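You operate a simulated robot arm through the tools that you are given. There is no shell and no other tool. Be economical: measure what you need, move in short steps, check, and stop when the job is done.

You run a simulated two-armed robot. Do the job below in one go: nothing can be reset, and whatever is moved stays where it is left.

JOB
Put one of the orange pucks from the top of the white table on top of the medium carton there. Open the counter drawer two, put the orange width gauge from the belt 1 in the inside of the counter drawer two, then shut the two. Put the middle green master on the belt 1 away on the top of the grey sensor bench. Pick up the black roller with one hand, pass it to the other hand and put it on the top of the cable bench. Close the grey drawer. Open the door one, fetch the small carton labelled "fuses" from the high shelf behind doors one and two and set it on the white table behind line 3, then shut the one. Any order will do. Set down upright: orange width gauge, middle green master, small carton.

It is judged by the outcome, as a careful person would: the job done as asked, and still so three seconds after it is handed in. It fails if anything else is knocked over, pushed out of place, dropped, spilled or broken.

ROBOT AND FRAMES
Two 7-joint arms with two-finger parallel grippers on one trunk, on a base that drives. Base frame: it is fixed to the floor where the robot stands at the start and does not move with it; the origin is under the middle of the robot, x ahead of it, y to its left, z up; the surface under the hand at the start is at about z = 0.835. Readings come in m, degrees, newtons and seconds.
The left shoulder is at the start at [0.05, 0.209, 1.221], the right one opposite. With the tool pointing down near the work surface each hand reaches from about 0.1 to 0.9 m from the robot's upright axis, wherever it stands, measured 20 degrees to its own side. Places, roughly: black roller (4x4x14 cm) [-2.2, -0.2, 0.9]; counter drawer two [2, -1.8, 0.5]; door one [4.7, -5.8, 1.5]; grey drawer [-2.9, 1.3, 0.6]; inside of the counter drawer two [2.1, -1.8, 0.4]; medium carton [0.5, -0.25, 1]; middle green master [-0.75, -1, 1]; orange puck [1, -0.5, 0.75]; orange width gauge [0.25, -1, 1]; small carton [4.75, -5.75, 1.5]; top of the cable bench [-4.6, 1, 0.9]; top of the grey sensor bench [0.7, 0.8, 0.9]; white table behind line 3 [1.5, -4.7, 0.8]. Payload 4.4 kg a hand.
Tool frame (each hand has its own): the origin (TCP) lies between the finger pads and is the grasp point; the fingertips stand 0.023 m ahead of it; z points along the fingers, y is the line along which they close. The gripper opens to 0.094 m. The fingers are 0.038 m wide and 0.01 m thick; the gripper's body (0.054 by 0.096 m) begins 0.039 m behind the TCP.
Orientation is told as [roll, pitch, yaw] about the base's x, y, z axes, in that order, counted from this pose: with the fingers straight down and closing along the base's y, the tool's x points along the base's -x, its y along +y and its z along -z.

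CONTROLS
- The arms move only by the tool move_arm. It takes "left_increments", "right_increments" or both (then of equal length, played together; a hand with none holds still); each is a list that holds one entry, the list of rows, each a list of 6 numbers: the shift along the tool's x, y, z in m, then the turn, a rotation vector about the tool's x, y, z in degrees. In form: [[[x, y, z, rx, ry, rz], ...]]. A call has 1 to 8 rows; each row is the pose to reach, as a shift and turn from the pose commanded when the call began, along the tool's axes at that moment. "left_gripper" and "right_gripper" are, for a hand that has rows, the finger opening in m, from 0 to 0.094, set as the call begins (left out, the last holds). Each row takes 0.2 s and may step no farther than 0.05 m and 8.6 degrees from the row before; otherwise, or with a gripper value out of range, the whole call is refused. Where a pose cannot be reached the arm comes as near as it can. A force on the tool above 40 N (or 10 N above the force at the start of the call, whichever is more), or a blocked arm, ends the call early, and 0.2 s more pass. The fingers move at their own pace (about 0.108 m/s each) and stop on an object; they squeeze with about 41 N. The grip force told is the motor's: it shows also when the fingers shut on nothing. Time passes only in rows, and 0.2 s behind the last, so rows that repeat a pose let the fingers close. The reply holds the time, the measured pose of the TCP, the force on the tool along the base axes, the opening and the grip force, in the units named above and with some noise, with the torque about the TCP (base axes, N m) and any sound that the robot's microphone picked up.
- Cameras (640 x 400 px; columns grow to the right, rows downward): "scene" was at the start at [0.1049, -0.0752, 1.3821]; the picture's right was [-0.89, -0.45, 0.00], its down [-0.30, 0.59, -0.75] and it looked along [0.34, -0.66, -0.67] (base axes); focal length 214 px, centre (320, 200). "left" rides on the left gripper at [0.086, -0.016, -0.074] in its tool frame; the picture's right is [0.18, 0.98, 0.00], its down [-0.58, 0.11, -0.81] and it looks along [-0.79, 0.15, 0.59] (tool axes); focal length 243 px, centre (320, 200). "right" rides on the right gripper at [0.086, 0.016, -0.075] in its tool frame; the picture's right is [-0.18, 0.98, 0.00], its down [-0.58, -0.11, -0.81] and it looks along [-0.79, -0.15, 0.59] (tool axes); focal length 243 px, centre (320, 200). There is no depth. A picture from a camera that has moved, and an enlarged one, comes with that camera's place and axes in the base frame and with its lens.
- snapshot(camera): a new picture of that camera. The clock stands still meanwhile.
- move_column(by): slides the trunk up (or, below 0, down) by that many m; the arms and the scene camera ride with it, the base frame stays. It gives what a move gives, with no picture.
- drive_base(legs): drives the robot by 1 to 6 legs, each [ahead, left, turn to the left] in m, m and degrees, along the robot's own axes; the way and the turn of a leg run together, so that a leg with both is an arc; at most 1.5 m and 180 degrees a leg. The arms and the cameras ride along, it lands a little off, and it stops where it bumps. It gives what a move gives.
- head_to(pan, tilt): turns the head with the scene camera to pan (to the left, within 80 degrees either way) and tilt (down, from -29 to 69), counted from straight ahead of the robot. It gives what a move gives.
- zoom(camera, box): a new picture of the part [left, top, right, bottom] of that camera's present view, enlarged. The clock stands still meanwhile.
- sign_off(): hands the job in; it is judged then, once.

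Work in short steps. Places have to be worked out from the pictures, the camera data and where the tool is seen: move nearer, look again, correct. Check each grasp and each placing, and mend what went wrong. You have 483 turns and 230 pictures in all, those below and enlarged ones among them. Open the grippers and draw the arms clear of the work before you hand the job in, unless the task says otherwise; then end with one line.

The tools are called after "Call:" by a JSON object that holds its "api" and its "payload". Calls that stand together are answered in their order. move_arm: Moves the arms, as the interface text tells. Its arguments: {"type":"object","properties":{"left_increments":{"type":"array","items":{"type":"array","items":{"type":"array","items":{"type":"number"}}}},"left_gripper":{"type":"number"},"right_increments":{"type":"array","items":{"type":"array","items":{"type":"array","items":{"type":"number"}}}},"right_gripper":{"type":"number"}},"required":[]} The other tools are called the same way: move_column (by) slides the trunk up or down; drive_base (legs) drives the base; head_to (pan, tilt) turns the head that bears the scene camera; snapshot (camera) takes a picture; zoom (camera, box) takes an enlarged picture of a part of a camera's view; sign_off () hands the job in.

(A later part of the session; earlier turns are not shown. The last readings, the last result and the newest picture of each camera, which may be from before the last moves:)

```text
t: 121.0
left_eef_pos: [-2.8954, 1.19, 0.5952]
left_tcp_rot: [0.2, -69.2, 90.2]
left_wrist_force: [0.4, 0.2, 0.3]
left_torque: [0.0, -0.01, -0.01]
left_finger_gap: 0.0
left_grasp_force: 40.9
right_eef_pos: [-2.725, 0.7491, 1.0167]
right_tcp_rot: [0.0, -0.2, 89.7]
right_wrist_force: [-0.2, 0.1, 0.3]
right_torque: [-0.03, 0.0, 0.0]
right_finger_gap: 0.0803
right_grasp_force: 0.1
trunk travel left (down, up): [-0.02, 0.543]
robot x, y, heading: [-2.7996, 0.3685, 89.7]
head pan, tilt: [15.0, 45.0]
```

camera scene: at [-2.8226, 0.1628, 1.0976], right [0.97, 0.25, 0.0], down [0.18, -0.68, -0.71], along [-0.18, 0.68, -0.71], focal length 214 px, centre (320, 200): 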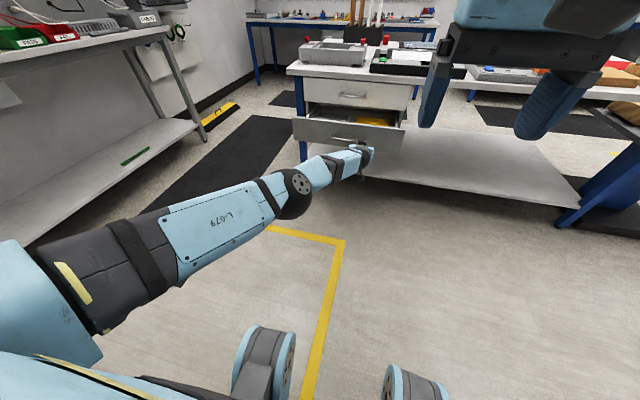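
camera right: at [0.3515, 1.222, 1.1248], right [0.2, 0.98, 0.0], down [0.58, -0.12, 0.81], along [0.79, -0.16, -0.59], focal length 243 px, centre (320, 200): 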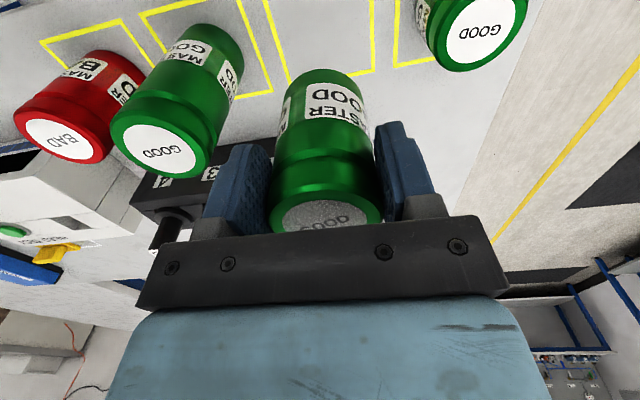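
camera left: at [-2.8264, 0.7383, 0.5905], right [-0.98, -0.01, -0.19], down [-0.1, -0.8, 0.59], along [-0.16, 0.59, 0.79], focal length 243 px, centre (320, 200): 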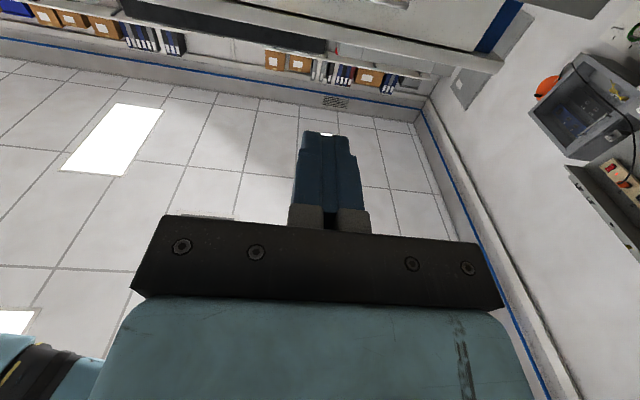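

Call:
{"api": "zoom", "payload": {"camera": "scene", "box": [200, 60, 450, 240]}}

```text
2.22 times, centred on (325, 150) of scene
camera zoom: at [-2.8212, 0.5137, 1.0973], right [0.97, 0.25, 0.0], down [0.18, -0.68, -0.71], along [-0.18, 0.68, -0.71], focal length 477 px, centre (309, 311)
```

zoom: 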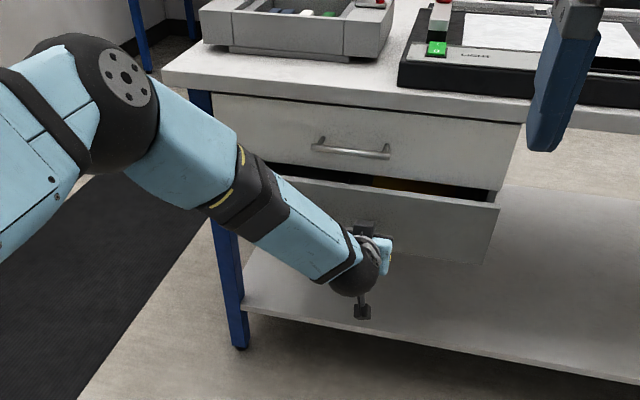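

The drawer is sliding shut (no noticeable force). I go on in smaller steps.

Call:
{"api": "drive_base", "payload": {"legs": [[0.06, 0, 0]]}}

Call:
{"api": "zoom", "payload": {"camera": "scene", "box": [200, 60, 450, 240]}}

```text
t: 122.0
left_eef_pos: [-2.8969, 1.2489, 0.5955]
left_tcp_rot: [0.2, -69.2, 90.5]
left_wrist_force: [-0.2, 0.4, -0.3]
left_torque: [0.0, 0.01, -0.01]
left_finger_gap: 0.0
left_grasp_force: 40.7
right_eef_pos: [-2.7261, 0.8082, 1.0164]
right_tcp_rot: [0.0, 0.0, 89.8]
right_wrist_force: [0.7, 0.2, 0.6]
right_torque: [0.0, 0.0, -0.02]
right_finger_gap: 0.0802
right_grasp_force: 0.0
trunk travel left (down, up): [-0.02, 0.543]
robot x, y, heading: [-2.801, 0.4253, 89.8]
head pan, tilt: [15.0, 45.0]
```

```text
2.22 times, centred on (325, 150) of scene
camera zoom: at [-2.8211, 0.5723, 1.0972], right [0.97, 0.26, 0.0], down [0.18, -0.68, -0.71], along [-0.18, 0.68, -0.71], focal length 477 px, centre (309, 311)
```

zoom: 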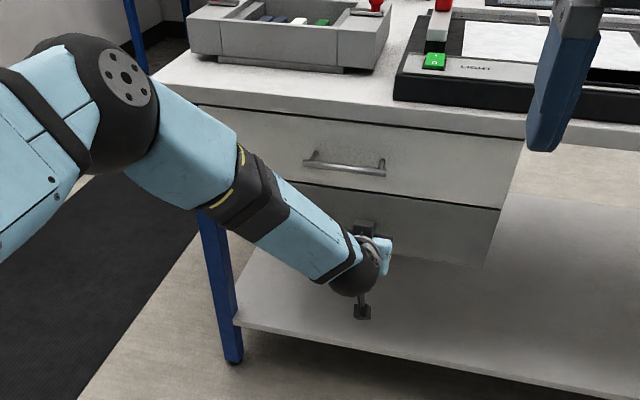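

Almost flush. I finish with the arm until it stops.

Call:
{"api": "move_arm", "payload": {"left_increments": [[[-0.005, 0, 0.012, 0, 0, 0], [-0.009, 0, 0.024, 0, 0, 0], [-0.012, 0, 0.033, 0, 0, 0], [-0.016, 0, 0.042, 0, 0, 0]]]}}

Call:
{"api": "zoom", "payload": {"camera": "scene", "box": [200, 60, 450, 240]}}

```text
t: 122.6
left_eef_pos: [-2.8974, 1.2658, 0.5957]
left_tcp_rot: [0.4, -69.2, 90.3]
left_wrist_force: [-1.8, -7.7, 6.6]
left_torque: [-0.06, 0.0, -0.08]
left_finger_gap: 0.0
left_grasp_force: 40.9
right_eef_pos: [-2.7251, 0.8077, 1.0171]
right_tcp_rot: [-0.1, -0.1, 89.8]
right_wrist_force: [0.0, 0.4, 1.5]
right_torque: [0.01, -0.02, 0.0]
right_finger_gap: 0.0799
right_grasp_force: 0.1
trunk travel left (down, up): [-0.02, 0.543]
robot x, y, heading: [-2.7986, 0.4254, 90.0]
head pan, tilt: [15.0, 45.0]
stopped in row 2 (left hand): the force on the tool passed its limit at 51 N (the readings are from after the stop); the commanded pose is now the measured one
```

```text
2.22 times, centred on (325, 150) of scene
camera zoom: at [-2.8213, 0.5705, 1.0978], right [0.97, 0.26, 0.0], down [0.18, -0.68, -0.71], along [-0.18, 0.68, -0.71], focal length 477 px, centre (309, 311)
```

zoom: 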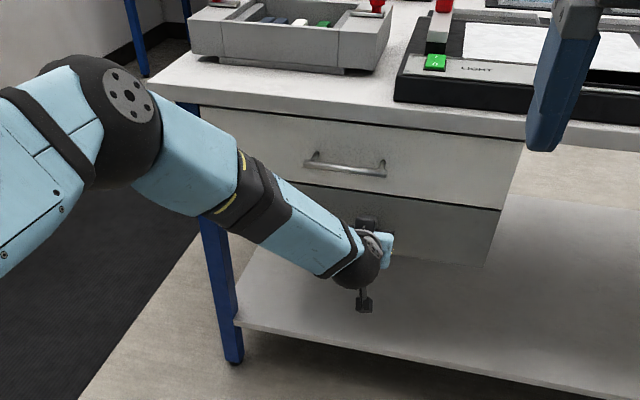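

The grey drawer is flush. I back away and raise the trunk, then restore the left hand.

Call:
{"api": "drive_base", "payload": {"legs": [[-0.4, 0, 0]]}}

Call:
{"api": "move_column", "payload": {"by": 0.28}}

Call:
{"api": "snapshot", "payload": {"camera": "scene"}}

Call:
{"api": "move_arm", "payload": {"left_increments": [[[-0.045, 0, -0.005, 0, 8.5, 0], [-0.09, 0, -0.01, 0, 17, 0], [-0.13, 0, -0.02, 0, 25.5, 0], [-0.16, 0, -0.04, 0, 34, 0], [-0.19, 0, -0.06, 0, 42.5, 0], [-0.22, 0, -0.08, 0, 51, 0], [-0.25, 0, -0.1, 0, 59.5, 0], [-0.28, 0, -0.12, 0, 68, 0]]]}}

```text
t: 125.1
left_eef_pos: [-2.8952, 0.8657, 0.5937]
left_tcp_rot: [0.3, -69.1, 90.0]
left_wrist_force: [-0.4, 0.9, 0.7]
left_torque: [-0.02, -0.03, 0.04]
left_finger_gap: 0.0
left_grasp_force: 40.5
right_eef_pos: [-2.7247, 0.4073, 1.0164]
right_tcp_rot: [-0.1, 0.0, 89.6]
right_wrist_force: [-0.8, -0.4, 0.8]
right_torque: [0.03, 0.01, -0.02]
right_finger_gap: 0.0799
right_grasp_force: 0.1
trunk travel left (down, up): [-0.02, 0.543]
robot x, y, heading: [-2.8005, 0.0255, 89.4]
head pan, tilt: [15.0, 45.0]
```

```text
t: 127.9
left_eef_pos: [-2.896, 0.8663, 0.8738]
left_tcp_rot: [0.2, -69.0, 90.0]
left_wrist_force: [-0.1, 0.1, -0.1]
left_torque: [0.0, 0.04, -0.01]
left_finger_gap: 0.0
left_grasp_force: 41.0
right_eef_pos: [-2.725, 0.4069, 1.2961]
right_tcp_rot: [0.0, 0.1, 89.5]
right_wrist_force: [-0.6, 0.3, -0.2]
right_torque: [0.02, 0.0, 0.02]
right_finger_gap: 0.0801
right_grasp_force: 0.1
trunk travel left (down, up): [-0.3, 0.263]
robot x, y, heading: [-2.8025, 0.0255, 89.5]
head pan, tilt: [15.0, 45.0]
```

```text
172 pictures are left
camera scene: at [-2.8227, 0.1712, 1.3774], right [0.97, 0.25, 0.0], down [0.18, -0.68, -0.71], along [-0.18, 0.68, -0.71], focal length 214 px, centre (320, 200)
```

scene: 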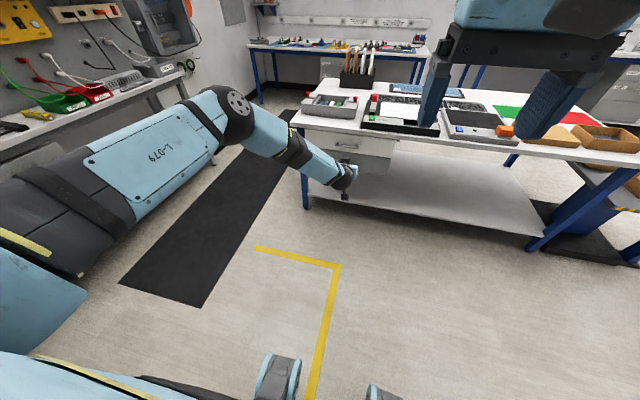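

```text
t: 129.7
left_eef_pos: [-2.8936, 0.8534, 1.1806]
left_tcp_rot: [0.0, -1.0, 90.2]
left_wrist_force: [0.0, -0.2, 0.4]
left_torque: [-0.01, 0.0, 0.02]
left_finger_gap: 0.0
left_grasp_force: 41.4
right_eef_pos: [-2.7254, 0.4057, 1.2951]
right_tcp_rot: [0.2, -0.1, 89.5]
right_wrist_force: [0.2, -0.6, 0.1]
right_torque: [0.02, 0.02, -0.01]
right_finger_gap: 0.0799
right_grasp_force: 0.1
trunk travel left (down, up): [-0.3, 0.263]
robot x, y, heading: [-2.8017, 0.0255, 89.6]
head pan, tilt: [15.0, 45.0]
```

The left hand is vertical again. I tuck it and turn right to face the small table with the roller.

Call:
{"api": "move_arm", "payload": {"left_increments": [[[0.045, 0, -0.015, 0, 0, 0], [0.09, 0, -0.03, 0, 0, 0], [0.135, 0, -0.045, 0, 0, 0], [0.18, 0, -0.06, 0, 0, 0], [0.225, 0, -0.075, 0, 0, 0], [0.27, 0, -0.09, 0, 0, 0], [0.315, 0, -0.1, 0, 0, 0], [0.36, 0, -0.1, 0, 0, 0]]], "left_gripper": 0.09}}

Call:
{"api": "drive_base", "payload": {"legs": [[0, 0, -90]]}}

Call:
{"api": "head_to", "payload": {"pan": 0, "tilt": 45}}

Call:
{"api": "snapshot", "payload": {"camera": "scene"}}

```text
t: 131.5
left_eef_pos: [-2.8933, 0.4881, 1.267]
left_tcp_rot: [0.1, -1.1, 90.1]
left_wrist_force: [0.1, 1.2, 0.3]
left_torque: [0.03, -0.02, 0.03]
left_finger_gap: 0.0902
left_grasp_force: 0.1
right_eef_pos: [-2.7258, 0.4061, 1.2962]
right_tcp_rot: [0.0, 0.1, 89.6]
right_wrist_force: [0.7, 0.4, 0.8]
right_torque: [0.01, -0.02, -0.02]
right_finger_gap: 0.08
right_grasp_force: 0.1
trunk travel left (down, up): [-0.3, 0.263]
robot x, y, heading: [-2.8011, 0.0285, 89.2]
head pan, tilt: [15.0, 45.0]
```

```text
t: 135.6
left_eef_pos: [-2.3442, 0.1411, 1.2669]
left_tcp_rot: [0.2, -1.1, 3.5]
left_wrist_force: [0.2, -0.4, 0.0]
left_torque: [0.02, 0.03, -0.03]
left_finger_gap: 0.0898
left_grasp_force: 0.0
right_eef_pos: [-2.4167, -0.0306, 1.2958]
right_tcp_rot: [-0.1, 0.0, 2.7]
right_wrist_force: [-0.6, 0.3, 0.5]
right_torque: [-0.02, -0.04, 0.03]
right_finger_gap: 0.0798
right_grasp_force: 0.1
trunk travel left (down, up): [-0.3, 0.263]
robot x, y, heading: [-2.8018, 0.0292, 2.8]
head pan, tilt: [15.0, 45.0]
```

```text
t: 136.4
left_eef_pos: [-2.3449, 0.1418, 1.2682]
left_tcp_rot: [0.1, -1.1, 3.4]
left_wrist_force: [0.8, -0.4, 0.7]
left_torque: [0.01, 0.0, -0.02]
left_finger_gap: 0.0898
left_grasp_force: 0.0
right_eef_pos: [-2.418, -0.0295, 1.2952]
right_tcp_rot: [0.1, 0.0, 2.8]
right_wrist_force: [-0.8, -0.1, -0.6]
right_torque: [0.01, 0.02, 0.01]
right_finger_gap: 0.0799
right_grasp_force: 0.0
trunk travel left (down, up): [-0.3, 0.263]
robot x, y, heading: [-2.8014, 0.022, 2.7]
head pan, tilt: [0.0, 45.0]
```

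```text
171 pictures are left
camera scene: at [-2.6544, 0.0321, 1.3774], right [0.05, -1.0, 0.0], down [-0.71, -0.03, -0.71], along [0.71, 0.03, -0.71], focal length 214 px, centre (320, 200)
```

scene: 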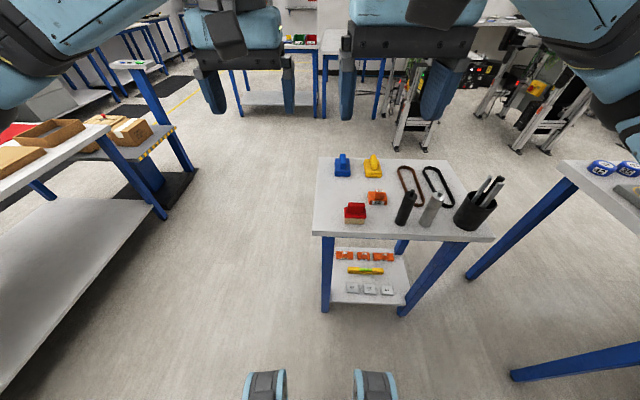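

Black roller stands at about [-2.25,-0.18] with a grey one ~8 cm to its right. I bring the right hand above it for a closer look.

Call:
{"api": "move_arm", "payload": {"right_increments": [[[-0.027, -0.026, 0.0, 0, 0, 0], [-0.053, -0.053, 0.01, 0, 0, 0], [-0.08, -0.079, 0.03, 0, 0, 0], [-0.107, -0.105, 0.05, 0, 0, 0], [-0.133, -0.132, 0.08, 0, 0, 0], [-0.16, -0.158, 0.11, 0, 0, 0]]], "right_gripper": 0.065}}

Call:
{"api": "snapshot", "payload": {"camera": "right"}}

Call:
{"api": "zoom", "payload": {"camera": "scene", "box": [300, 130, 500, 260]}}

```text
t: 137.8
left_eef_pos: [-2.3431, 0.1416, 1.2674]
left_tcp_rot: [0.2, -1.1, 3.4]
left_wrist_force: [0.3, -0.8, 0.2]
left_torque: [0.02, 0.02, -0.01]
left_finger_gap: 0.0901
left_grasp_force: 0.0
right_eef_pos: [-2.249, -0.1799, 1.1857]
right_tcp_rot: [0.2, -0.1, 2.7]
right_wrist_force: [0.5, 0.1, 0.7]
right_torque: [0.02, 0.03, 0.02]
right_finger_gap: 0.0649
right_grasp_force: 0.1
trunk travel left (down, up): [-0.3, 0.263]
robot x, y, heading: [-2.8024, 0.0201, 2.6]
head pan, tilt: [0.0, 45.0]
```

```text
170 pictures are left
camera right: at [-2.3374, -0.1666, 1.2599], right [0.14, 0.99, 0.0], down [0.59, -0.08, 0.81], along [0.8, -0.11, -0.59], focal length 243 px, centre (320, 200)
```

right: 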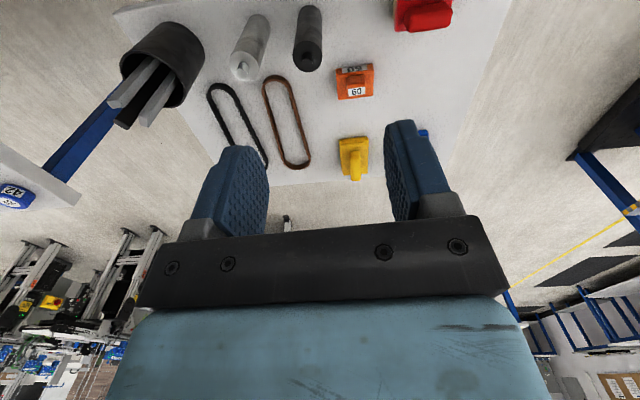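

```text
3.08 times, centred on (400, 195) of scene
camera zoom: at [-2.6536, 0.0308, 1.3774], right [0.05, -1.0, 0.0], down [-0.71, -0.03, -0.71], along [0.71, 0.03, -0.71], focal length 660 px, centre (74, 215)
```

zoom: 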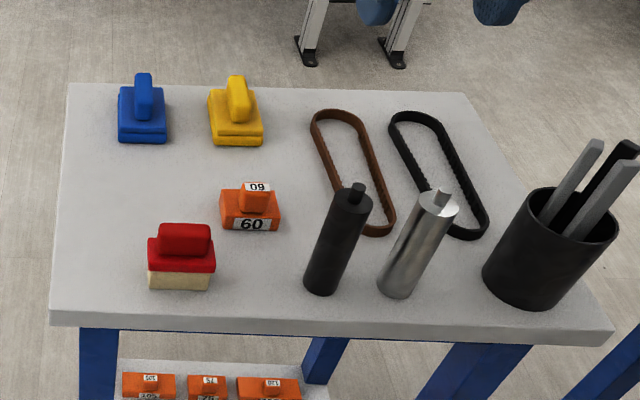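

Refined: roller axis at [-2.218,-0.196], body top ≈0.974, stub to ≈0.99, table ≈0.85. I align and go partway down.

Call:
{"api": "move_arm", "payload": {"right_increments": [[[-0.03, -0.0175, 0.02, 0, 0, 0], [-0.03, -0.0175, 0.06, 0, 0, 0], [-0.03, -0.0175, 0.1, 0, 0, 0], [-0.03, -0.0175, 0.135, 0, 0, 0]]]}}

Call:
{"api": "snapshot", "payload": {"camera": "right"}}

Call:
{"api": "zoom", "payload": {"camera": "scene", "box": [300, 130, 500, 260]}}

```text
t: 138.8
left_eef_pos: [-2.3432, 0.1411, 1.2673]
left_tcp_rot: [0.2, -1.0, 3.4]
left_wrist_force: [-0.5, -0.8, 0.5]
left_torque: [0.0, 0.0, 0.0]
left_finger_gap: 0.09
left_grasp_force: 0.0
right_eef_pos: [-2.2186, -0.1943, 1.0484]
right_tcp_rot: [0.1, 0.0, 2.6]
right_wrist_force: [-0.1, -0.4, 0.3]
right_torque: [0.02, 0.0, 0.01]
right_finger_gap: 0.0647
right_grasp_force: 0.1
trunk travel left (down, up): [-0.3, 0.263]
robot x, y, heading: [-2.8016, 0.0287, 2.6]
head pan, tilt: [0.0, 45.0]
```

```text
168 pictures are left
camera right: at [-2.3067, -0.1819, 1.1232], right [0.14, 0.99, 0.0], down [0.59, -0.08, 0.81], along [0.8, -0.11, -0.59], focal length 243 px, centre (320, 200)
```

right: 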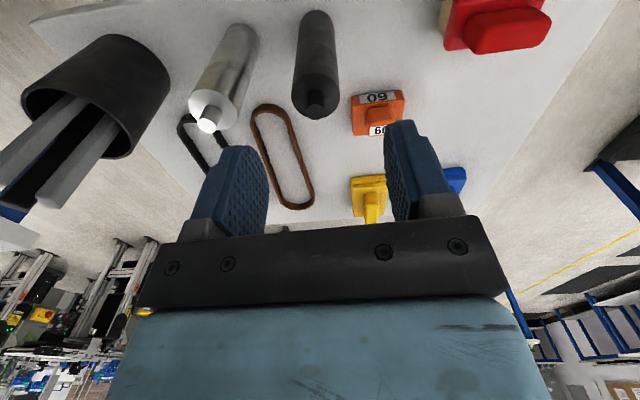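

```text
3.08 times, centred on (400, 195) of scene
camera zoom: at [-2.654, 0.0315, 1.3774], right [0.05, -1.0, 0.0], down [-0.71, -0.03, -0.71], along [0.71, 0.03, -0.71], focal length 660 px, centre (74, 215)
```

zoom: 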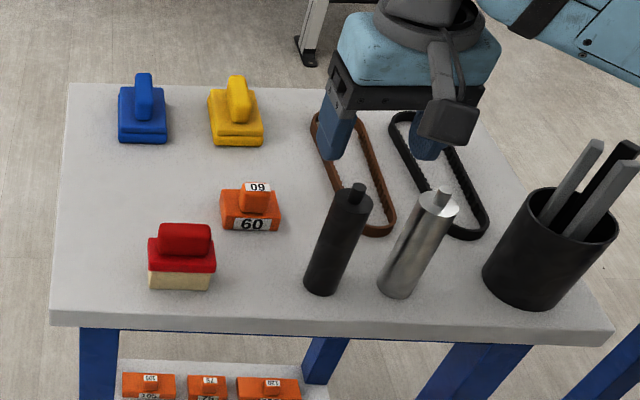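

Position confirmed. I descend to z≈0.96 and close.

Call:
{"api": "move_arm", "payload": {"right_increments": [[[0, -0.003, 0.04, 0, 0, 0], [0, -0.003, 0.07, 0, 0, 0], [0, -0.003, 0.088, 0, 0, 0]]]}}

Call:
{"api": "move_arm", "payload": {"right_increments": [[[0, 0, 0, 0, 0, 0], [0, 0, 0, 0, 0, 0], [0, 0, 0, 0, 0, 0]]], "right_gripper": 0.02}}

Call:
{"api": "zoom", "payload": {"camera": "scene", "box": [300, 130, 500, 260]}}

```text
t: 139.6
left_eef_pos: [-2.3426, 0.1419, 1.268]
left_tcp_rot: [0.1, -1.1, 3.3]
left_wrist_force: [0.9, -0.1, -0.3]
left_torque: [0.0, 0.01, 0.0]
left_finger_gap: 0.0901
left_grasp_force: 0.1
right_eef_pos: [-2.2212, -0.1983, 0.9631]
right_tcp_rot: [0.0, 0.0, 2.8]
right_wrist_force: [0.3, 0.8, -0.7]
right_torque: [0.01, -0.04, 0.05]
right_finger_gap: 0.0651
right_grasp_force: 0.1
trunk travel left (down, up): [-0.3, 0.263]
robot x, y, heading: [-2.8046, 0.0279, 2.7]
head pan, tilt: [0.0, 45.0]
```

```text
t: 140.4
left_eef_pos: [-2.3438, 0.1426, 1.267]
left_tcp_rot: [0.1, -1.0, 3.5]
left_wrist_force: [-0.5, 0.2, -0.5]
left_torque: [-0.01, 0.02, 0.01]
left_finger_gap: 0.0899
left_grasp_force: 0.1
right_eef_pos: [-2.2218, -0.1991, 0.9629]
right_tcp_rot: [0.1, 0.0, 2.7]
right_wrist_force: [0.6, -0.5, -0.1]
right_torque: [0.02, 0.01, 0.01]
right_finger_gap: 0.0329
right_grasp_force: 40.5
trunk travel left (down, up): [-0.3, 0.263]
robot x, y, heading: [-2.8009, 0.0209, 3.0]
head pan, tilt: [0.0, 45.0]
```

```text
3.08 times, centred on (400, 195) of scene
camera zoom: at [-2.6543, 0.0319, 1.3774], right [0.05, -1.0, 0.0], down [-0.71, -0.03, -0.71], along [0.71, 0.03, -0.71], focal length 660 px, centre (74, 215)
```

zoom: 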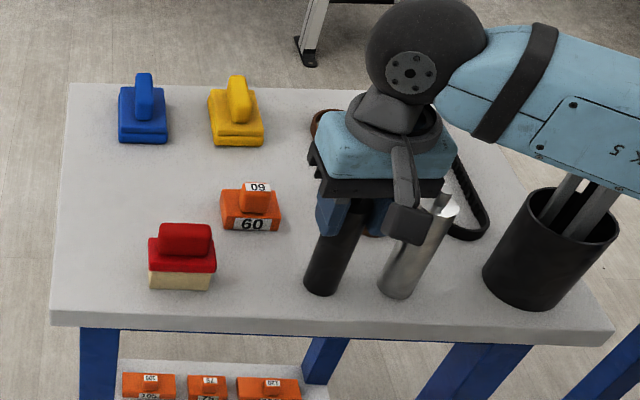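

Gripped at 33 mm. I lift it straight up.

Call:
{"api": "move_arm", "payload": {"right_increments": [[[0, 0, -0.04, 0, 0, 0], [0, 0, -0.09, 0, 0, 0], [0, 0, -0.14, 0, 0, 0], [0, 0, -0.19, 0, 0, 0], [0, 0, -0.24, 0, 0, 0], [0, 0, -0.27, 0, 0, 0]]]}}

Call:
{"api": "drive_base", "payload": {"legs": [[-0.4, 0, 0]]}}

Call:
{"api": "snapshot", "payload": {"camera": "scene"}}

```text
t: 141.8
left_eef_pos: [-2.3448, 0.1427, 1.2682]
left_tcp_rot: [0.1, -1.0, 3.5]
left_wrist_force: [0.2, 0.5, -0.8]
left_torque: [-0.04, -0.03, -0.01]
left_finger_gap: 0.0898
left_grasp_force: 0.0
right_eef_pos: [-2.2249, -0.1993, 1.233]
right_tcp_rot: [0.0, -0.1, 2.8]
right_wrist_force: [0.0, 1.4, -2.1]
right_torque: [0.02, 0.0, -0.01]
right_finger_gap: 0.0331
right_grasp_force: 41.1
trunk travel left (down, up): [-0.3, 0.263]
robot x, y, heading: [-2.7985, 0.0241, 2.6]
head pan, tilt: [0.0, 45.0]
```

```text
t: 144.3
left_eef_pos: [-2.7423, 0.1225, 1.2669]
left_tcp_rot: [0.1, -1.1, 3.2]
left_wrist_force: [0.4, -0.1, 0.4]
left_torque: [-0.04, -0.05, 0.02]
left_finger_gap: 0.0902
left_grasp_force: 0.1
right_eef_pos: [-2.6222, -0.2192, 1.23]
right_tcp_rot: [0.0, 0.0, 2.7]
right_wrist_force: [1.2, 0.4, -2.5]
right_torque: [-0.02, 0.01, -0.02]
right_finger_gap: 0.0333
right_grasp_force: 40.7
trunk travel left (down, up): [-0.3, 0.263]
robot x, y, heading: [-3.1968, 0.0096, 3.0]
head pan, tilt: [0.0, 45.0]
```

```text
165 pictures are left
camera scene: at [-3.0527, 0.0132, 1.3774], right [0.05, -1.0, 0.0], down [-0.71, -0.03, -0.71], along [0.71, 0.03, -0.71], focal length 214 px, centre (320, 200)
```

scene: 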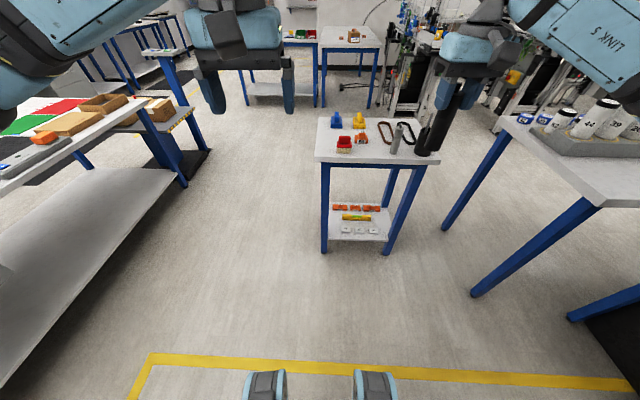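

Now the handover: I turn the left hand to point forward (fingers horizontal), while the right keeps holding the roller upright.

Call:
{"api": "move_arm", "payload": {"left_increments": [[[-0.005, 0.008, 0.01, 0, -8.5, 0], [-0.01, 0.016, 0.02, 0, -17, 0], [-0.015, 0.024, 0.03, 0, -25.5, 0], [-0.02, 0.032, 0.04, 0, -34, 0], [-0.025, 0.04, 0.055, 0, -42.5, 0], [-0.03, 0.045, 0.07, 0, -51, 0], [-0.035, 0.05, 0.085, 0, -59.5, 0], [-0.04, 0.06, 0.1, 0, -68, 0]]]}}

Call:
{"api": "move_arm", "payload": {"left_increments": [[[0, 0, 0, 0, -7, 0], [0, 0, 0, 0, -14, 0], [0, 0, 0, 0, -21, 0]]]}}

Call:
{"api": "snapshot", "payload": {"camera": "scene"}}

```text
t: 146.1
left_eef_pos: [-2.7033, 0.1856, 1.1662]
left_tcp_rot: [0.2, -69.2, 3.1]
left_wrist_force: [-1.0, 0.1, 0.3]
left_torque: [-0.04, -0.01, 0.02]
left_finger_gap: 0.0901
left_grasp_force: 0.1
right_eef_pos: [-2.6218, -0.2189, 1.2303]
right_tcp_rot: [0.0, 0.0, 2.6]
right_wrist_force: [1.1, 0.4, -2.3]
right_torque: [-0.03, 0.03, 0.02]
right_finger_gap: 0.033
right_grasp_force: 40.9
trunk travel left (down, up): [-0.3, 0.263]
robot x, y, heading: [-3.1998, 0.0064, 2.6]
head pan, tilt: [0.0, 45.0]
```

```text
t: 146.9
left_eef_pos: [-2.7057, 0.1813, 1.17]
left_tcp_rot: [132.7, -89.5, -129.5]
left_wrist_force: [-1.4, -1.2, 0.2]
left_torque: [-0.01, -0.01, 0.08]
left_finger_gap: 0.0899
left_grasp_force: 0.0
right_eef_pos: [-2.6255, -0.2239, 1.2323]
right_tcp_rot: [0.2, -0.2, 2.6]
right_wrist_force: [-1.2, -1.2, -0.8]
right_torque: [0.04, -0.05, 0.01]
right_finger_gap: 0.0329
right_grasp_force: 40.9
trunk travel left (down, up): [-0.3, 0.263]
robot x, y, heading: [-3.201, 0.0093, 2.4]
head pan, tilt: [0.0, 45.0]
```

```text
164 pictures are left
camera scene: at [-3.0564, 0.0095, 1.3778], right [0.05, -1.0, 0.0], down [-0.7, -0.03, -0.71], along [0.71, 0.03, -0.7], focal length 214 px, centre (320, 200)
```

scene: 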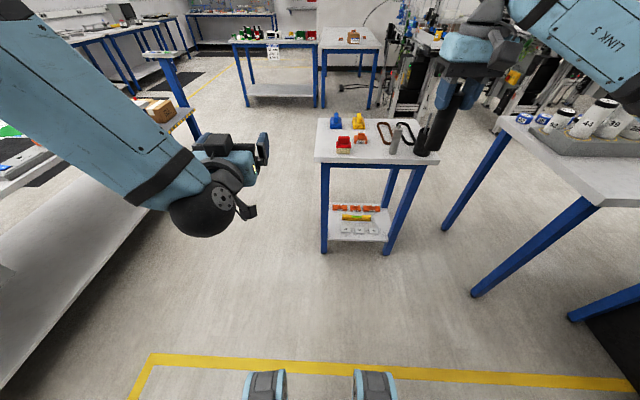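

Left hand points forward. I bring the right hand with the roller to in front of it (handover line, slightly left of centre).

Call:
{"api": "move_arm", "payload": {"right_increments": [[[-0.012, 0.04, -0.003, 0, 0, 0], [-0.024, 0.08, -0.006, 0, 0, 0], [-0.036, 0.12, -0.009, 0, 0, 0], [-0.048, 0.16, -0.012, 0, 0, 0], [-0.06, 0.2, -0.015, 0, 0, 0], [-0.072, 0.24, -0.018, 0, 0, 0], [-0.084, 0.28, -0.018, 0, 0, 0], [-0.095, 0.316, -0.018, 0, 0, 0]]]}}

Call:
{"api": "snapshot", "payload": {"camera": "scene"}}

Call:
{"api": "snapshot", "payload": {"camera": "left"}}

```text
t: 148.7
left_eef_pos: [-2.7038, 0.1877, 1.1679]
left_tcp_rot: [-177.7, -89.9, -178.9]
left_wrist_force: [-0.6, 0.4, 0.0]
left_torque: [0.01, 0.0, 0.01]
left_finger_gap: 0.0899
left_grasp_force: 0.0
right_eef_pos: [-2.543, 0.1037, 1.25]
right_tcp_rot: [-0.1, 0.1, 2.7]
right_wrist_force: [-0.4, -0.2, -2.4]
right_torque: [-0.01, 0.01, 0.01]
right_finger_gap: 0.0332
right_grasp_force: 41.0
trunk travel left (down, up): [-0.3, 0.263]
robot x, y, heading: [-3.2021, 0.0094, 2.5]
head pan, tilt: [0.0, 45.0]
```

```text
163 pictures are left
camera scene: at [-3.0528, 0.0154, 1.3774], right [0.05, -1.0, 0.0], down [-0.71, -0.03, -0.71], along [0.71, 0.03, -0.71], focal length 214 px, centre (320, 200)
```

scene: 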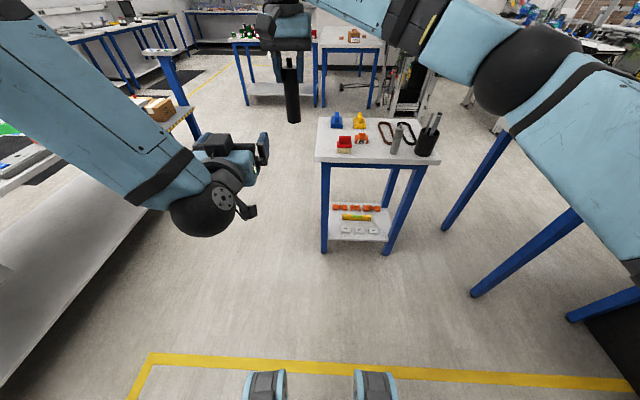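

```text
162 pictures are left
camera left: at [-2.778, 0.168, 1.0804], right [-0.06, 0.98, -0.18], down [-0.81, 0.06, 0.58], along [0.58, 0.18, 0.79], focal length 243 px, centre (320, 200)
```

left: 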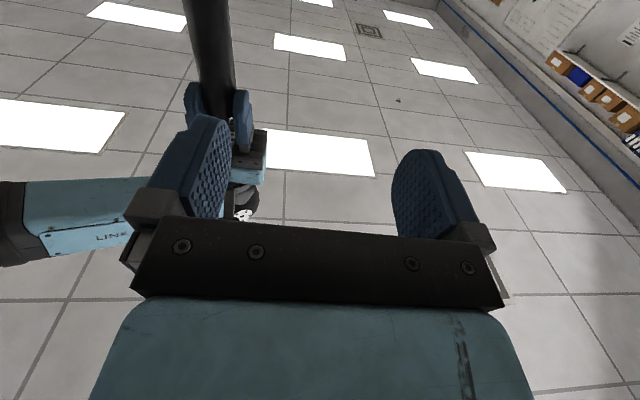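

I align the left hand laterally (9 cm right), then check before advancing.

Call:
{"api": "move_arm", "payload": {"left_increments": [[[-0.003, -0.03, 0, 0, 0, 0], [-0.006, -0.06, 0, 0, 0, 0], [-0.01, -0.092, 0, 0, 0, 0], [-0.01, -0.092, 0.03, 0, 0, 0], [-0.01, -0.092, 0.07, 0, 0, 0]]]}}

Call:
{"api": "snapshot", "payload": {"camera": "left"}}

Call:
{"api": "snapshot", "payload": {"camera": "scene"}}

```text
t: 149.9
left_eef_pos: [-2.6261, 0.0936, 1.1788]
left_tcp_rot: [97.1, -89.9, -93.8]
left_wrist_force: [0.5, -0.2, -0.5]
left_torque: [0.01, 0.01, 0.01]
left_finger_gap: 0.0901
left_grasp_force: 0.1
right_eef_pos: [-2.5417, 0.1023, 1.2493]
right_tcp_rot: [0.0, 0.1, 2.6]
right_wrist_force: [-0.5, -0.2, -2.4]
right_torque: [-0.01, 0.03, -0.01]
right_finger_gap: 0.033
right_grasp_force: 40.7
trunk travel left (down, up): [-0.3, 0.263]
robot x, y, heading: [-3.1985, 0.0088, 2.7]
head pan, tilt: [0.0, 45.0]
```

```text
161 pictures are left
camera left: at [-2.701, 0.0753, 1.0911], right [-0.06, 0.98, -0.18], down [-0.81, 0.06, 0.58], along [0.58, 0.18, 0.79], focal length 243 px, centre (320, 200)
```

left: 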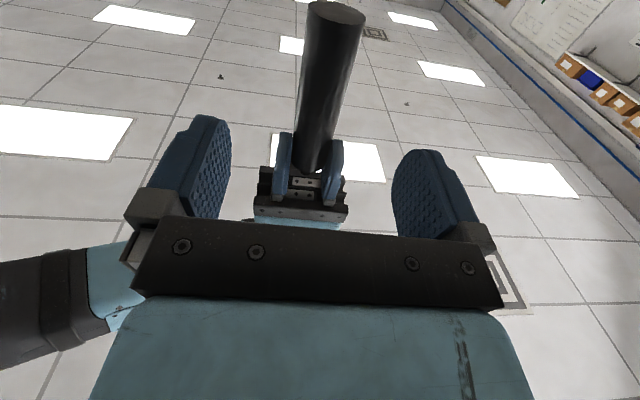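

```text
160 pictures are left
camera scene: at [-3.0515, 0.0136, 1.3772], right [0.05, -1.0, 0.0], down [-0.71, -0.03, -0.71], along [0.71, 0.03, -0.71], focal length 214 px, centre (320, 200)
```

scene: 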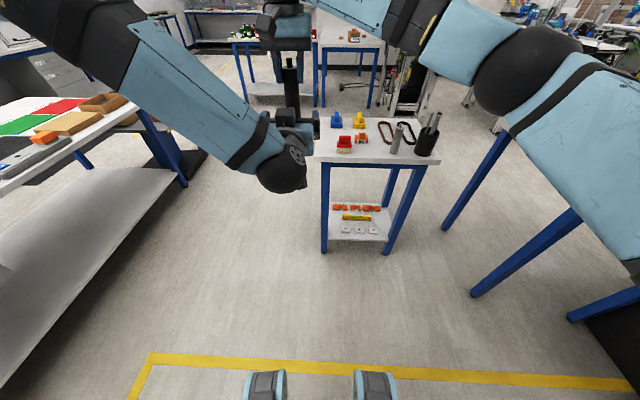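

Aligned. I advance 8.5 cm so the roller is between the left fingers, then close.

Call:
{"api": "move_arm", "payload": {"left_increments": [[[0, 0.004, 0.03, 0, 0, 0], [0, 0.004, 0.06, 0, 0, 0], [0, 0.004, 0.085, 0, 0, 0]]]}}

Call:
{"api": "zoom", "payload": {"camera": "scene", "box": [220, 0, 380, 200]}}

Call:
{"api": "move_arm", "payload": {"left_increments": [[[0, 0, 0, 0, 0, 0], [0, 0, 0, 0, 0, 0], [0, 0, 0, 0, 0, 0], [0, 0, 0, 0, 0, 0]]], "left_gripper": 0.02}}

Call:
{"api": "snapshot", "payload": {"camera": "left"}}

```text
t: 150.7
left_eef_pos: [-2.5421, 0.1037, 1.178]
left_tcp_rot: [110.2, -90.0, -106.9]
left_wrist_force: [0.2, -0.7, 0.4]
left_torque: [-0.01, 0.02, -0.01]
left_finger_gap: 0.0901
left_grasp_force: 0.2
right_eef_pos: [-2.5415, 0.1012, 1.249]
right_tcp_rot: [-0.1, 0.0, 2.6]
right_wrist_force: [-0.2, 0.3, -1.7]
right_torque: [0.02, 0.01, 0.02]
right_finger_gap: 0.033
right_grasp_force: 41.1
trunk travel left (down, up): [-0.3, 0.263]
robot x, y, heading: [-3.1998, 0.0055, 2.4]
head pan, tilt: [0.0, 45.0]
```

```text
2.00 times, centred on (300, 100) of scene
camera zoom: at [-3.052, 0.0135, 1.3773], right [0.05, -1.0, 0.0], down [-0.71, -0.03, -0.71], along [0.71, 0.03, -0.71], focal length 429 px, centre (360, 400)
```

zoom: 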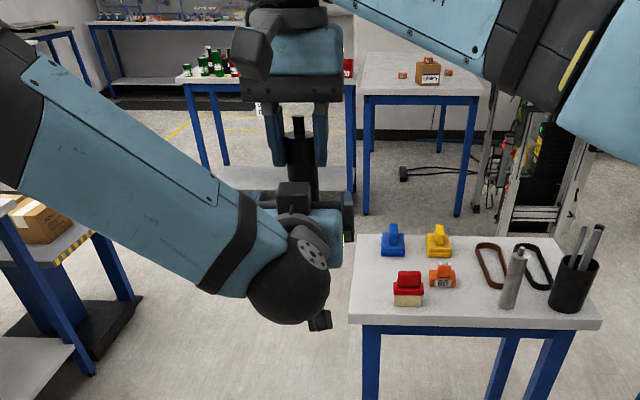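

```text
t: 151.7
left_eef_pos: [-2.543, 0.1028, 1.1777]
left_tcp_rot: [113.3, -89.8, -110.1]
left_wrist_force: [3.1, -25.3, -0.7]
left_torque: [1.22, 0.22, -0.14]
left_finger_gap: 0.0324
left_grasp_force: 41.3
right_eef_pos: [-2.545, 0.1024, 1.2493]
right_tcp_rot: [0.1, 0.0, 2.8]
right_wrist_force: [-2.6, 25.8, -0.2]
right_torque: [0.56, -0.02, 0.14]
right_finger_gap: 0.033
right_grasp_force: 40.8
trunk travel left (down, up): [-0.3, 0.263]
robot x, y, heading: [-3.2047, 0.0073, 2.4]
head pan, tilt: [0.0, 45.0]
```

```text
158 pictures are left
camera left: at [-2.6186, 0.0844, 1.0914], right [-0.05, 0.98, -0.18], down [-0.81, 0.06, 0.58], along [0.58, 0.18, 0.79], focal length 243 px, centre (320, 200)
```

left: 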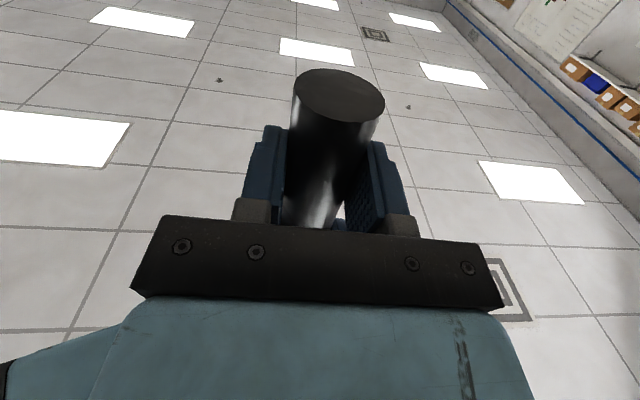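

Both hands hold the roller. I open the right hand and raise it clear.

Call:
{"api": "move_arm", "payload": {"right_increments": [[[0, 0, 0, 0, 0, 0], [0, 0, 0, 0, 0, 0], [0, 0, 0, 0, 0, 0], [0, 0, -0.03, 0, 0, 0], [0, 0, -0.07, 0, 0, 0], [0, 0, -0.11, 0, 0, 0], [0, 0, -0.15, 0, 0, 0]]], "right_gripper": 0.09}}

Call:
{"api": "snapshot", "payload": {"camera": "scene"}}

```text
t: 153.3
left_eef_pos: [-2.5454, 0.1046, 1.1796]
left_tcp_rot: [156.2, -89.8, -152.9]
left_wrist_force: [0.2, 0.4, -0.1]
left_torque: [-0.02, 0.04, 0.01]
left_finger_gap: 0.0322
left_grasp_force: 41.4
right_eef_pos: [-2.5423, 0.1033, 1.4006]
right_tcp_rot: [0.0, 0.0, 2.6]
right_wrist_force: [-0.4, -0.9, 0.4]
right_torque: [-0.06, -0.02, -0.01]
right_finger_gap: 0.0902
right_grasp_force: 0.1
trunk travel left (down, up): [-0.3, 0.263]
robot x, y, heading: [-3.2003, 0.0066, 2.6]
head pan, tilt: [0.0, 45.0]
```

```text
157 pictures are left
camera scene: at [-3.0539, 0.014, 1.3775], right [0.05, -1.0, 0.0], down [-0.71, -0.03, -0.71], along [0.71, 0.03, -0.71], focal length 214 px, centre (320, 200)
```

scene: 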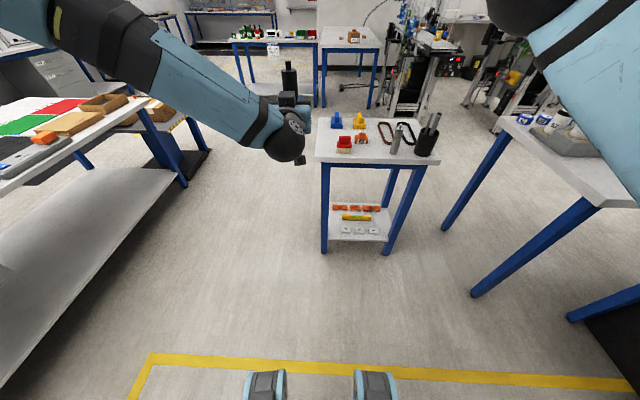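

The left hand now has the roller. I move the right hand aside, then turn to face the cable bench (−x).

Call:
{"api": "move_arm", "payload": {"right_increments": [[[0, -0.03, -0.02, 0, 0, 0], [0.01, -0.07, -0.02, 0, 0, 0], [0.03, -0.11, -0.02, 0, 0, 0], [0.06, -0.15, -0.02, 0, 0, 0], [0.09, -0.19, -0.01, 0, 0, 0], [0.12, -0.22, 0.0, 0, 0, 0], [0.16, -0.24, 0.02, 0, 0, 0], [0.2, -0.26, 0.04, 0, 0, 0]]]}}

Call:
{"api": "drive_base", "payload": {"legs": [[0, 0, 88], [0, 0, 89]]}}

Call:
{"api": "head_to", "payload": {"pan": -20, "tilt": 25}}

Call:
{"api": "snapshot", "payload": {"camera": "scene"}}

```text
refused: row 5 steps farther than a row can; nothing moved
```

```text
t: 161.0
left_eef_pos: [-3.866, -0.0044, 1.1794]
left_tcp_rot: [129.1, -89.8, 46.9]
left_wrist_force: [0.2, -0.1, -0.4]
left_torque: [0.0, -0.01, -0.02]
left_finger_gap: 0.032
left_grasp_force: 41.5
right_eef_pos: [-3.8677, -0.0015, 1.3985]
right_tcp_rot: [0.0, 0.0, 175.1]
right_wrist_force: [0.7, 0.2, 0.2]
right_torque: [-0.01, 0.0, 0.0]
right_finger_gap: 0.0897
right_grasp_force: 0.1
trunk travel left (down, up): [-0.3, 0.263]
robot x, y, heading: [-3.2, 0.0058, 175.2]
head pan, tilt: [0.0, 45.0]
```

```text
t: 161.8
left_eef_pos: [-3.8647, -0.0034, 1.1777]
left_tcp_rot: [125.2, -89.8, 50.5]
left_wrist_force: [-0.5, -0.1, -0.1]
left_torque: [-0.03, 0.0, 0.01]
left_finger_gap: 0.0324
left_grasp_force: 40.8
right_eef_pos: [-3.8669, -0.0014, 1.3987]
right_tcp_rot: [0.0, -0.1, 175.1]
right_wrist_force: [-0.6, 1.1, -0.7]
right_torque: [0.01, -0.02, 0.03]
right_finger_gap: 0.0898
right_grasp_force: 0.1
trunk travel left (down, up): [-0.3, 0.263]
robot x, y, heading: [-3.2012, 0.004, 174.9]
head pan, tilt: [-20.0, 25.0]
```

```text
156 pictures are left
camera scene: at [-3.3523, 0.051, 1.4079], right [0.42, 0.91, 0.0], down [0.38, -0.18, -0.91], along [-0.82, 0.38, -0.42], focal length 214 px, centre (320, 200)
```

scene: 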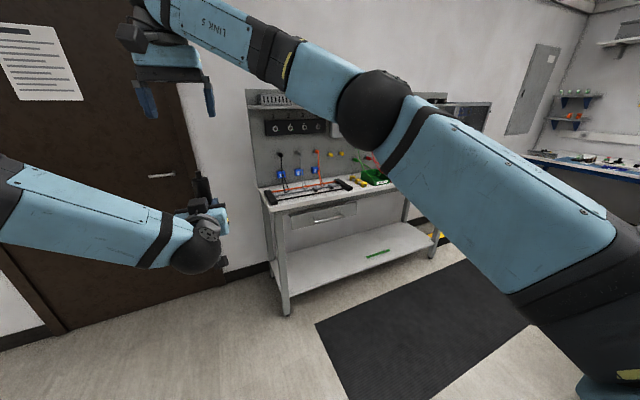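

The cable bench is ahead-right, with a drawer below its top. I move the right hand aside and shift the robot right.

Call:
{"api": "move_arm", "payload": {"right_increments": [[[0, -0.03, -0.02, 0, 0, 0], [0.01, -0.07, -0.02, 0, 0, 0], [0.03, -0.11, -0.02, 0, 0, 0], [0.055, -0.15, -0.02, 0, 0, 0], [0.08, -0.19, -0.01, 0, 0, 0], [0.11, -0.22, 0.0, 0, 0, 0], [0.145, -0.24, 0.02, 0, 0, 0], [0.18, -0.26, 0.04, 0, 0, 0]]]}}

Call:
{"api": "drive_base", "payload": {"legs": [[0, -0.75, 5]]}}

Call:
{"api": "head_to", "payload": {"pan": 0, "tilt": 40}}

Call:
{"api": "snapshot", "payload": {"camera": "scene"}}

```text
t: 163.6
left_eef_pos: [-3.8632, -0.0025, 1.1784]
left_tcp_rot: [126.2, -89.8, 49.5]
left_wrist_force: [0.4, 0.6, -0.5]
left_torque: [0.0, -0.01, -0.01]
left_finger_gap: 0.0324
left_grasp_force: 40.9
right_eef_pos: [-3.6621, 0.2456, 1.3594]
right_tcp_rot: [0.1, 0.1, 175.0]
right_wrist_force: [1.0, 0.4, -0.7]
right_torque: [0.01, -0.01, 0.0]
right_finger_gap: 0.0898
right_grasp_force: 0.0
trunk travel left (down, up): [-0.3, 0.263]
robot x, y, heading: [-3.2027, 0.0075, 175.2]
head pan, tilt: [-20.0, 25.0]
```

```text
t: 170.4
left_eef_pos: [-3.8324, 0.6615, 1.1793]
left_tcp_rot: [126.5, -89.9, 54.5]
left_wrist_force: [-0.5, 0.1, 0.4]
left_torque: [0.01, 0.0, 0.0]
left_finger_gap: 0.0322
left_grasp_force: 40.8
right_eef_pos: [-3.6545, 0.925, 1.3596]
right_tcp_rot: [-0.1, -0.1, -179.7]
right_wrist_force: [-0.5, 0.1, -0.4]
right_torque: [0.01, -0.03, 0.0]
right_finger_gap: 0.0899
right_grasp_force: 0.1
trunk travel left (down, up): [-0.3, 0.263]
robot x, y, heading: [-3.1744, 0.7312, -179.6]
head pan, tilt: [-20.0, 25.0]
```

```text
t: 171.3
left_eef_pos: [-3.8323, 0.6615, 1.1794]
left_tcp_rot: [124.2, -90.0, 56.9]
left_wrist_force: [1.0, 0.4, 0.3]
left_torque: [-0.01, 0.02, -0.02]
left_finger_gap: 0.0321
left_grasp_force: 40.9
right_eef_pos: [-3.6532, 0.9238, 1.3586]
right_tcp_rot: [0.0, 0.1, -179.7]
right_wrist_force: [0.2, -1.5, -0.2]
right_torque: [-0.02, 0.04, 0.01]
right_finger_gap: 0.0899
right_grasp_force: 0.1
trunk travel left (down, up): [-0.3, 0.263]
robot x, y, heading: [-3.1697, 0.7309, -179.9]
head pan, tilt: [0.0, 40.0]
```

```text
155 pictures are left
camera scene: at [-3.325, 0.7307, 1.3847], right [0.0, 1.0, 0.0], down [0.64, 0.0, -0.77], along [-0.77, 0.0, -0.64], focal length 214 px, centre (320, 200)
```

scene: 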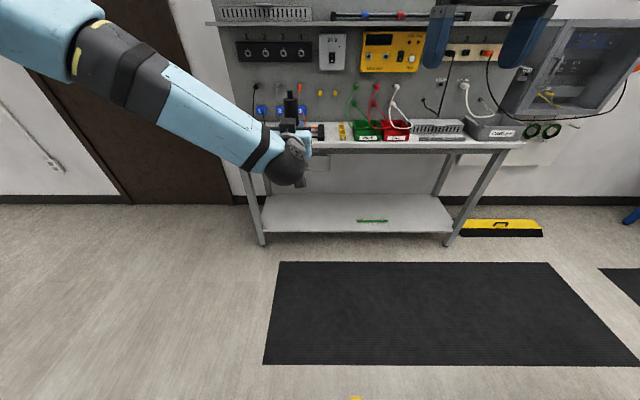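

The bench edge is at x≈-4.36, y 0.3–1.8. I move closer, raise the trunk for a view of the free bench area.

Call:
{"api": "drive_base", "payload": {"legs": [[0.3, -0.2, 0]]}}

Call:
{"api": "move_column", "payload": {"by": 0.2}}

Call:
{"api": "snapshot", "payload": {"camera": "scene"}}

Call:
{"api": "zoom", "payload": {"camera": "scene", "box": [200, 90, 460, 230]}}

```text
t: 173.7
left_eef_pos: [-4.125, 0.8693, 1.1785]
left_tcp_rot: [128.2, -89.9, 52.3]
left_wrist_force: [0.3, -0.9, 0.1]
left_torque: [0.0, 0.0, -0.02]
left_finger_gap: 0.0324
left_grasp_force: 40.7
right_eef_pos: [-3.9444, 1.1314, 1.3599]
right_tcp_rot: [0.0, 0.0, 179.8]
right_wrist_force: [-0.2, -0.4, -0.6]
right_torque: [0.0, 0.01, 0.01]
right_finger_gap: 0.0898
right_grasp_force: 0.1
trunk travel left (down, up): [-0.3, 0.263]
robot x, y, heading: [-3.4607, 0.9375, 179.7]
head pan, tilt: [0.0, 40.0]
```

```text
t: 175.8
left_eef_pos: [-4.1246, 0.8695, 1.3781]
left_tcp_rot: [120.9, -89.9, 59.7]
left_wrist_force: [0.0, -0.3, -1.6]
left_torque: [0.0, -0.02, -0.02]
left_finger_gap: 0.0322
left_grasp_force: 40.5
right_eef_pos: [-3.9451, 1.1323, 1.5574]
right_tcp_rot: [0.1, 0.0, 179.8]
right_wrist_force: [-0.4, -0.3, 0.4]
right_torque: [0.01, 0.02, 0.01]
right_finger_gap: 0.0901
right_grasp_force: 0.0
trunk travel left (down, up): [-0.5, 0.063]
robot x, y, heading: [-3.4658, 0.931, 179.5]
head pan, tilt: [0.0, 40.0]
```

```text
154 pictures are left
camera scene: at [-3.6163, 0.9337, 1.5846], right [0.0, 1.0, 0.0], down [0.64, 0.0, -0.77], along [-0.77, 0.0, -0.64], focal length 214 px, centre (320, 200)
```

scene: 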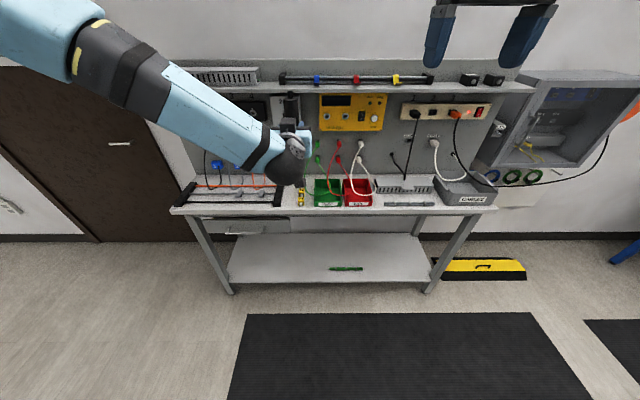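

```text
2.46 times, centred on (330, 160) of scene
camera zoom: at [-3.6163, 0.9337, 1.5846], right [0.0, 1.0, 0.0], down [0.64, 0.0, -0.77], along [-0.77, 0.0, -0.64], focal length 528 px, centre (295, 298)
```

zoom: 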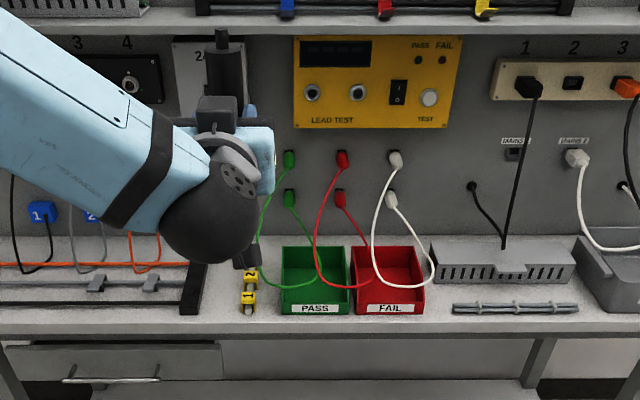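

Bench top z≈0.872, edge x≈-4.37. A free spot lies between the black frame and yellow clips at y≈0.78. I line the left hand up with it, just short of the edge.

Call:
{"api": "drive_base", "payload": {"legs": [[0.15, 0.09, 0]]}}

Call:
{"api": "move_column", "payload": {"by": -0.4}}

Call:
{"api": "head_to", "payload": {"pan": 8, "tilt": 25}}

Call:
{"api": "snapshot", "payload": {"camera": "scene"}}

Call:
{"api": "snapshot", "payload": {"camera": "right"}}

```text
t: 177.3
left_eef_pos: [-4.2731, 0.7826, 1.3806]
left_tcp_rot: [141.1, -89.7, 39.3]
left_wrist_force: [1.0, 0.5, -2.4]
left_torque: [-0.04, -0.06, 0.03]
left_finger_gap: 0.0322
left_grasp_force: 40.9
right_eef_pos: [-4.0927, 1.0438, 1.5606]
right_tcp_rot: [0.1, 0.0, 179.5]
right_wrist_force: [-0.1, 0.0, 0.2]
right_torque: [-0.01, 0.03, 0.01]
right_finger_gap: 0.09
right_grasp_force: 0.1
trunk travel left (down, up): [-0.5, 0.063]
robot x, y, heading: [-3.6135, 0.8392, 179.7]
head pan, tilt: [0.0, 40.0]
```

```text
t: 181.2
left_eef_pos: [-4.2756, 0.7801, 0.9793]
left_tcp_rot: [131.7, -89.9, 48.5]
left_wrist_force: [0.3, 0.3, -2.6]
left_torque: [0.0, 0.01, -0.03]
left_finger_gap: 0.0322
left_grasp_force: 40.6
right_eef_pos: [-4.0943, 1.0426, 1.159]
right_tcp_rot: [-0.1, 0.0, 179.6]
right_wrist_force: [-0.3, 0.1, 0.2]
right_torque: [0.0, 0.01, 0.02]
right_finger_gap: 0.0899
right_grasp_force: 0.0
trunk travel left (down, up): [-0.1, 0.463]
robot x, y, heading: [-3.6117, 0.8437, 179.6]
head pan, tilt: [0.0, 40.0]
```

```text
t: 181.9
left_eef_pos: [-4.2762, 0.7805, 0.9789]
left_tcp_rot: [129.4, -89.9, 50.8]
left_wrist_force: [-0.1, -0.5, -1.7]
left_torque: [0.02, -0.01, -0.01]
left_finger_gap: 0.0321
left_grasp_force: 40.7
right_eef_pos: [-4.0938, 1.0419, 1.159]
right_tcp_rot: [0.0, 0.0, 179.5]
right_wrist_force: [0.0, 0.1, 0.0]
right_torque: [0.0, 0.0, -0.03]
right_finger_gap: 0.0901
right_grasp_force: 0.1
trunk travel left (down, up): [-0.1, 0.463]
robot x, y, heading: [-3.6188, 0.8468, 179.5]
head pan, tilt: [8.0, 25.0]
```

```text
152 pictures are left
camera scene: at [-3.7741, 0.83, 1.2079], right [-0.13, 0.99, 0.0], down [0.42, 0.06, -0.91], along [-0.9, -0.12, -0.42], focal length 214 px, centre (320, 200)
```

scene: 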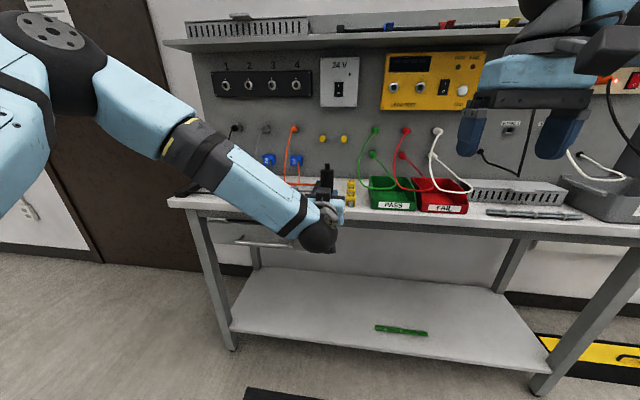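

```text
151 pictures are left
camera right: at [-4.0089, 1.0259, 1.2331], right [-0.19, -0.98, 0.0], down [-0.58, 0.11, 0.81], along [-0.79, 0.15, -0.59], focal length 243 px, centre (320, 200)
```

right: 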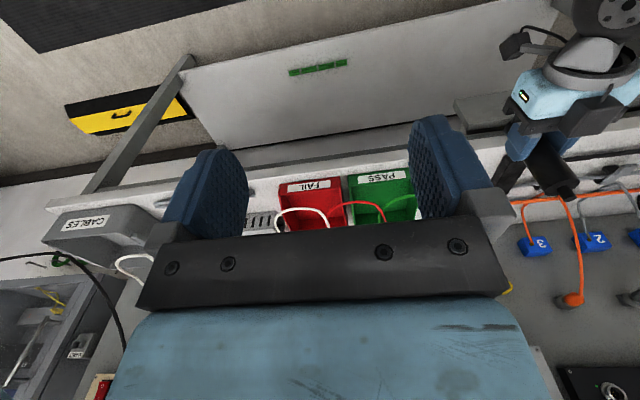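

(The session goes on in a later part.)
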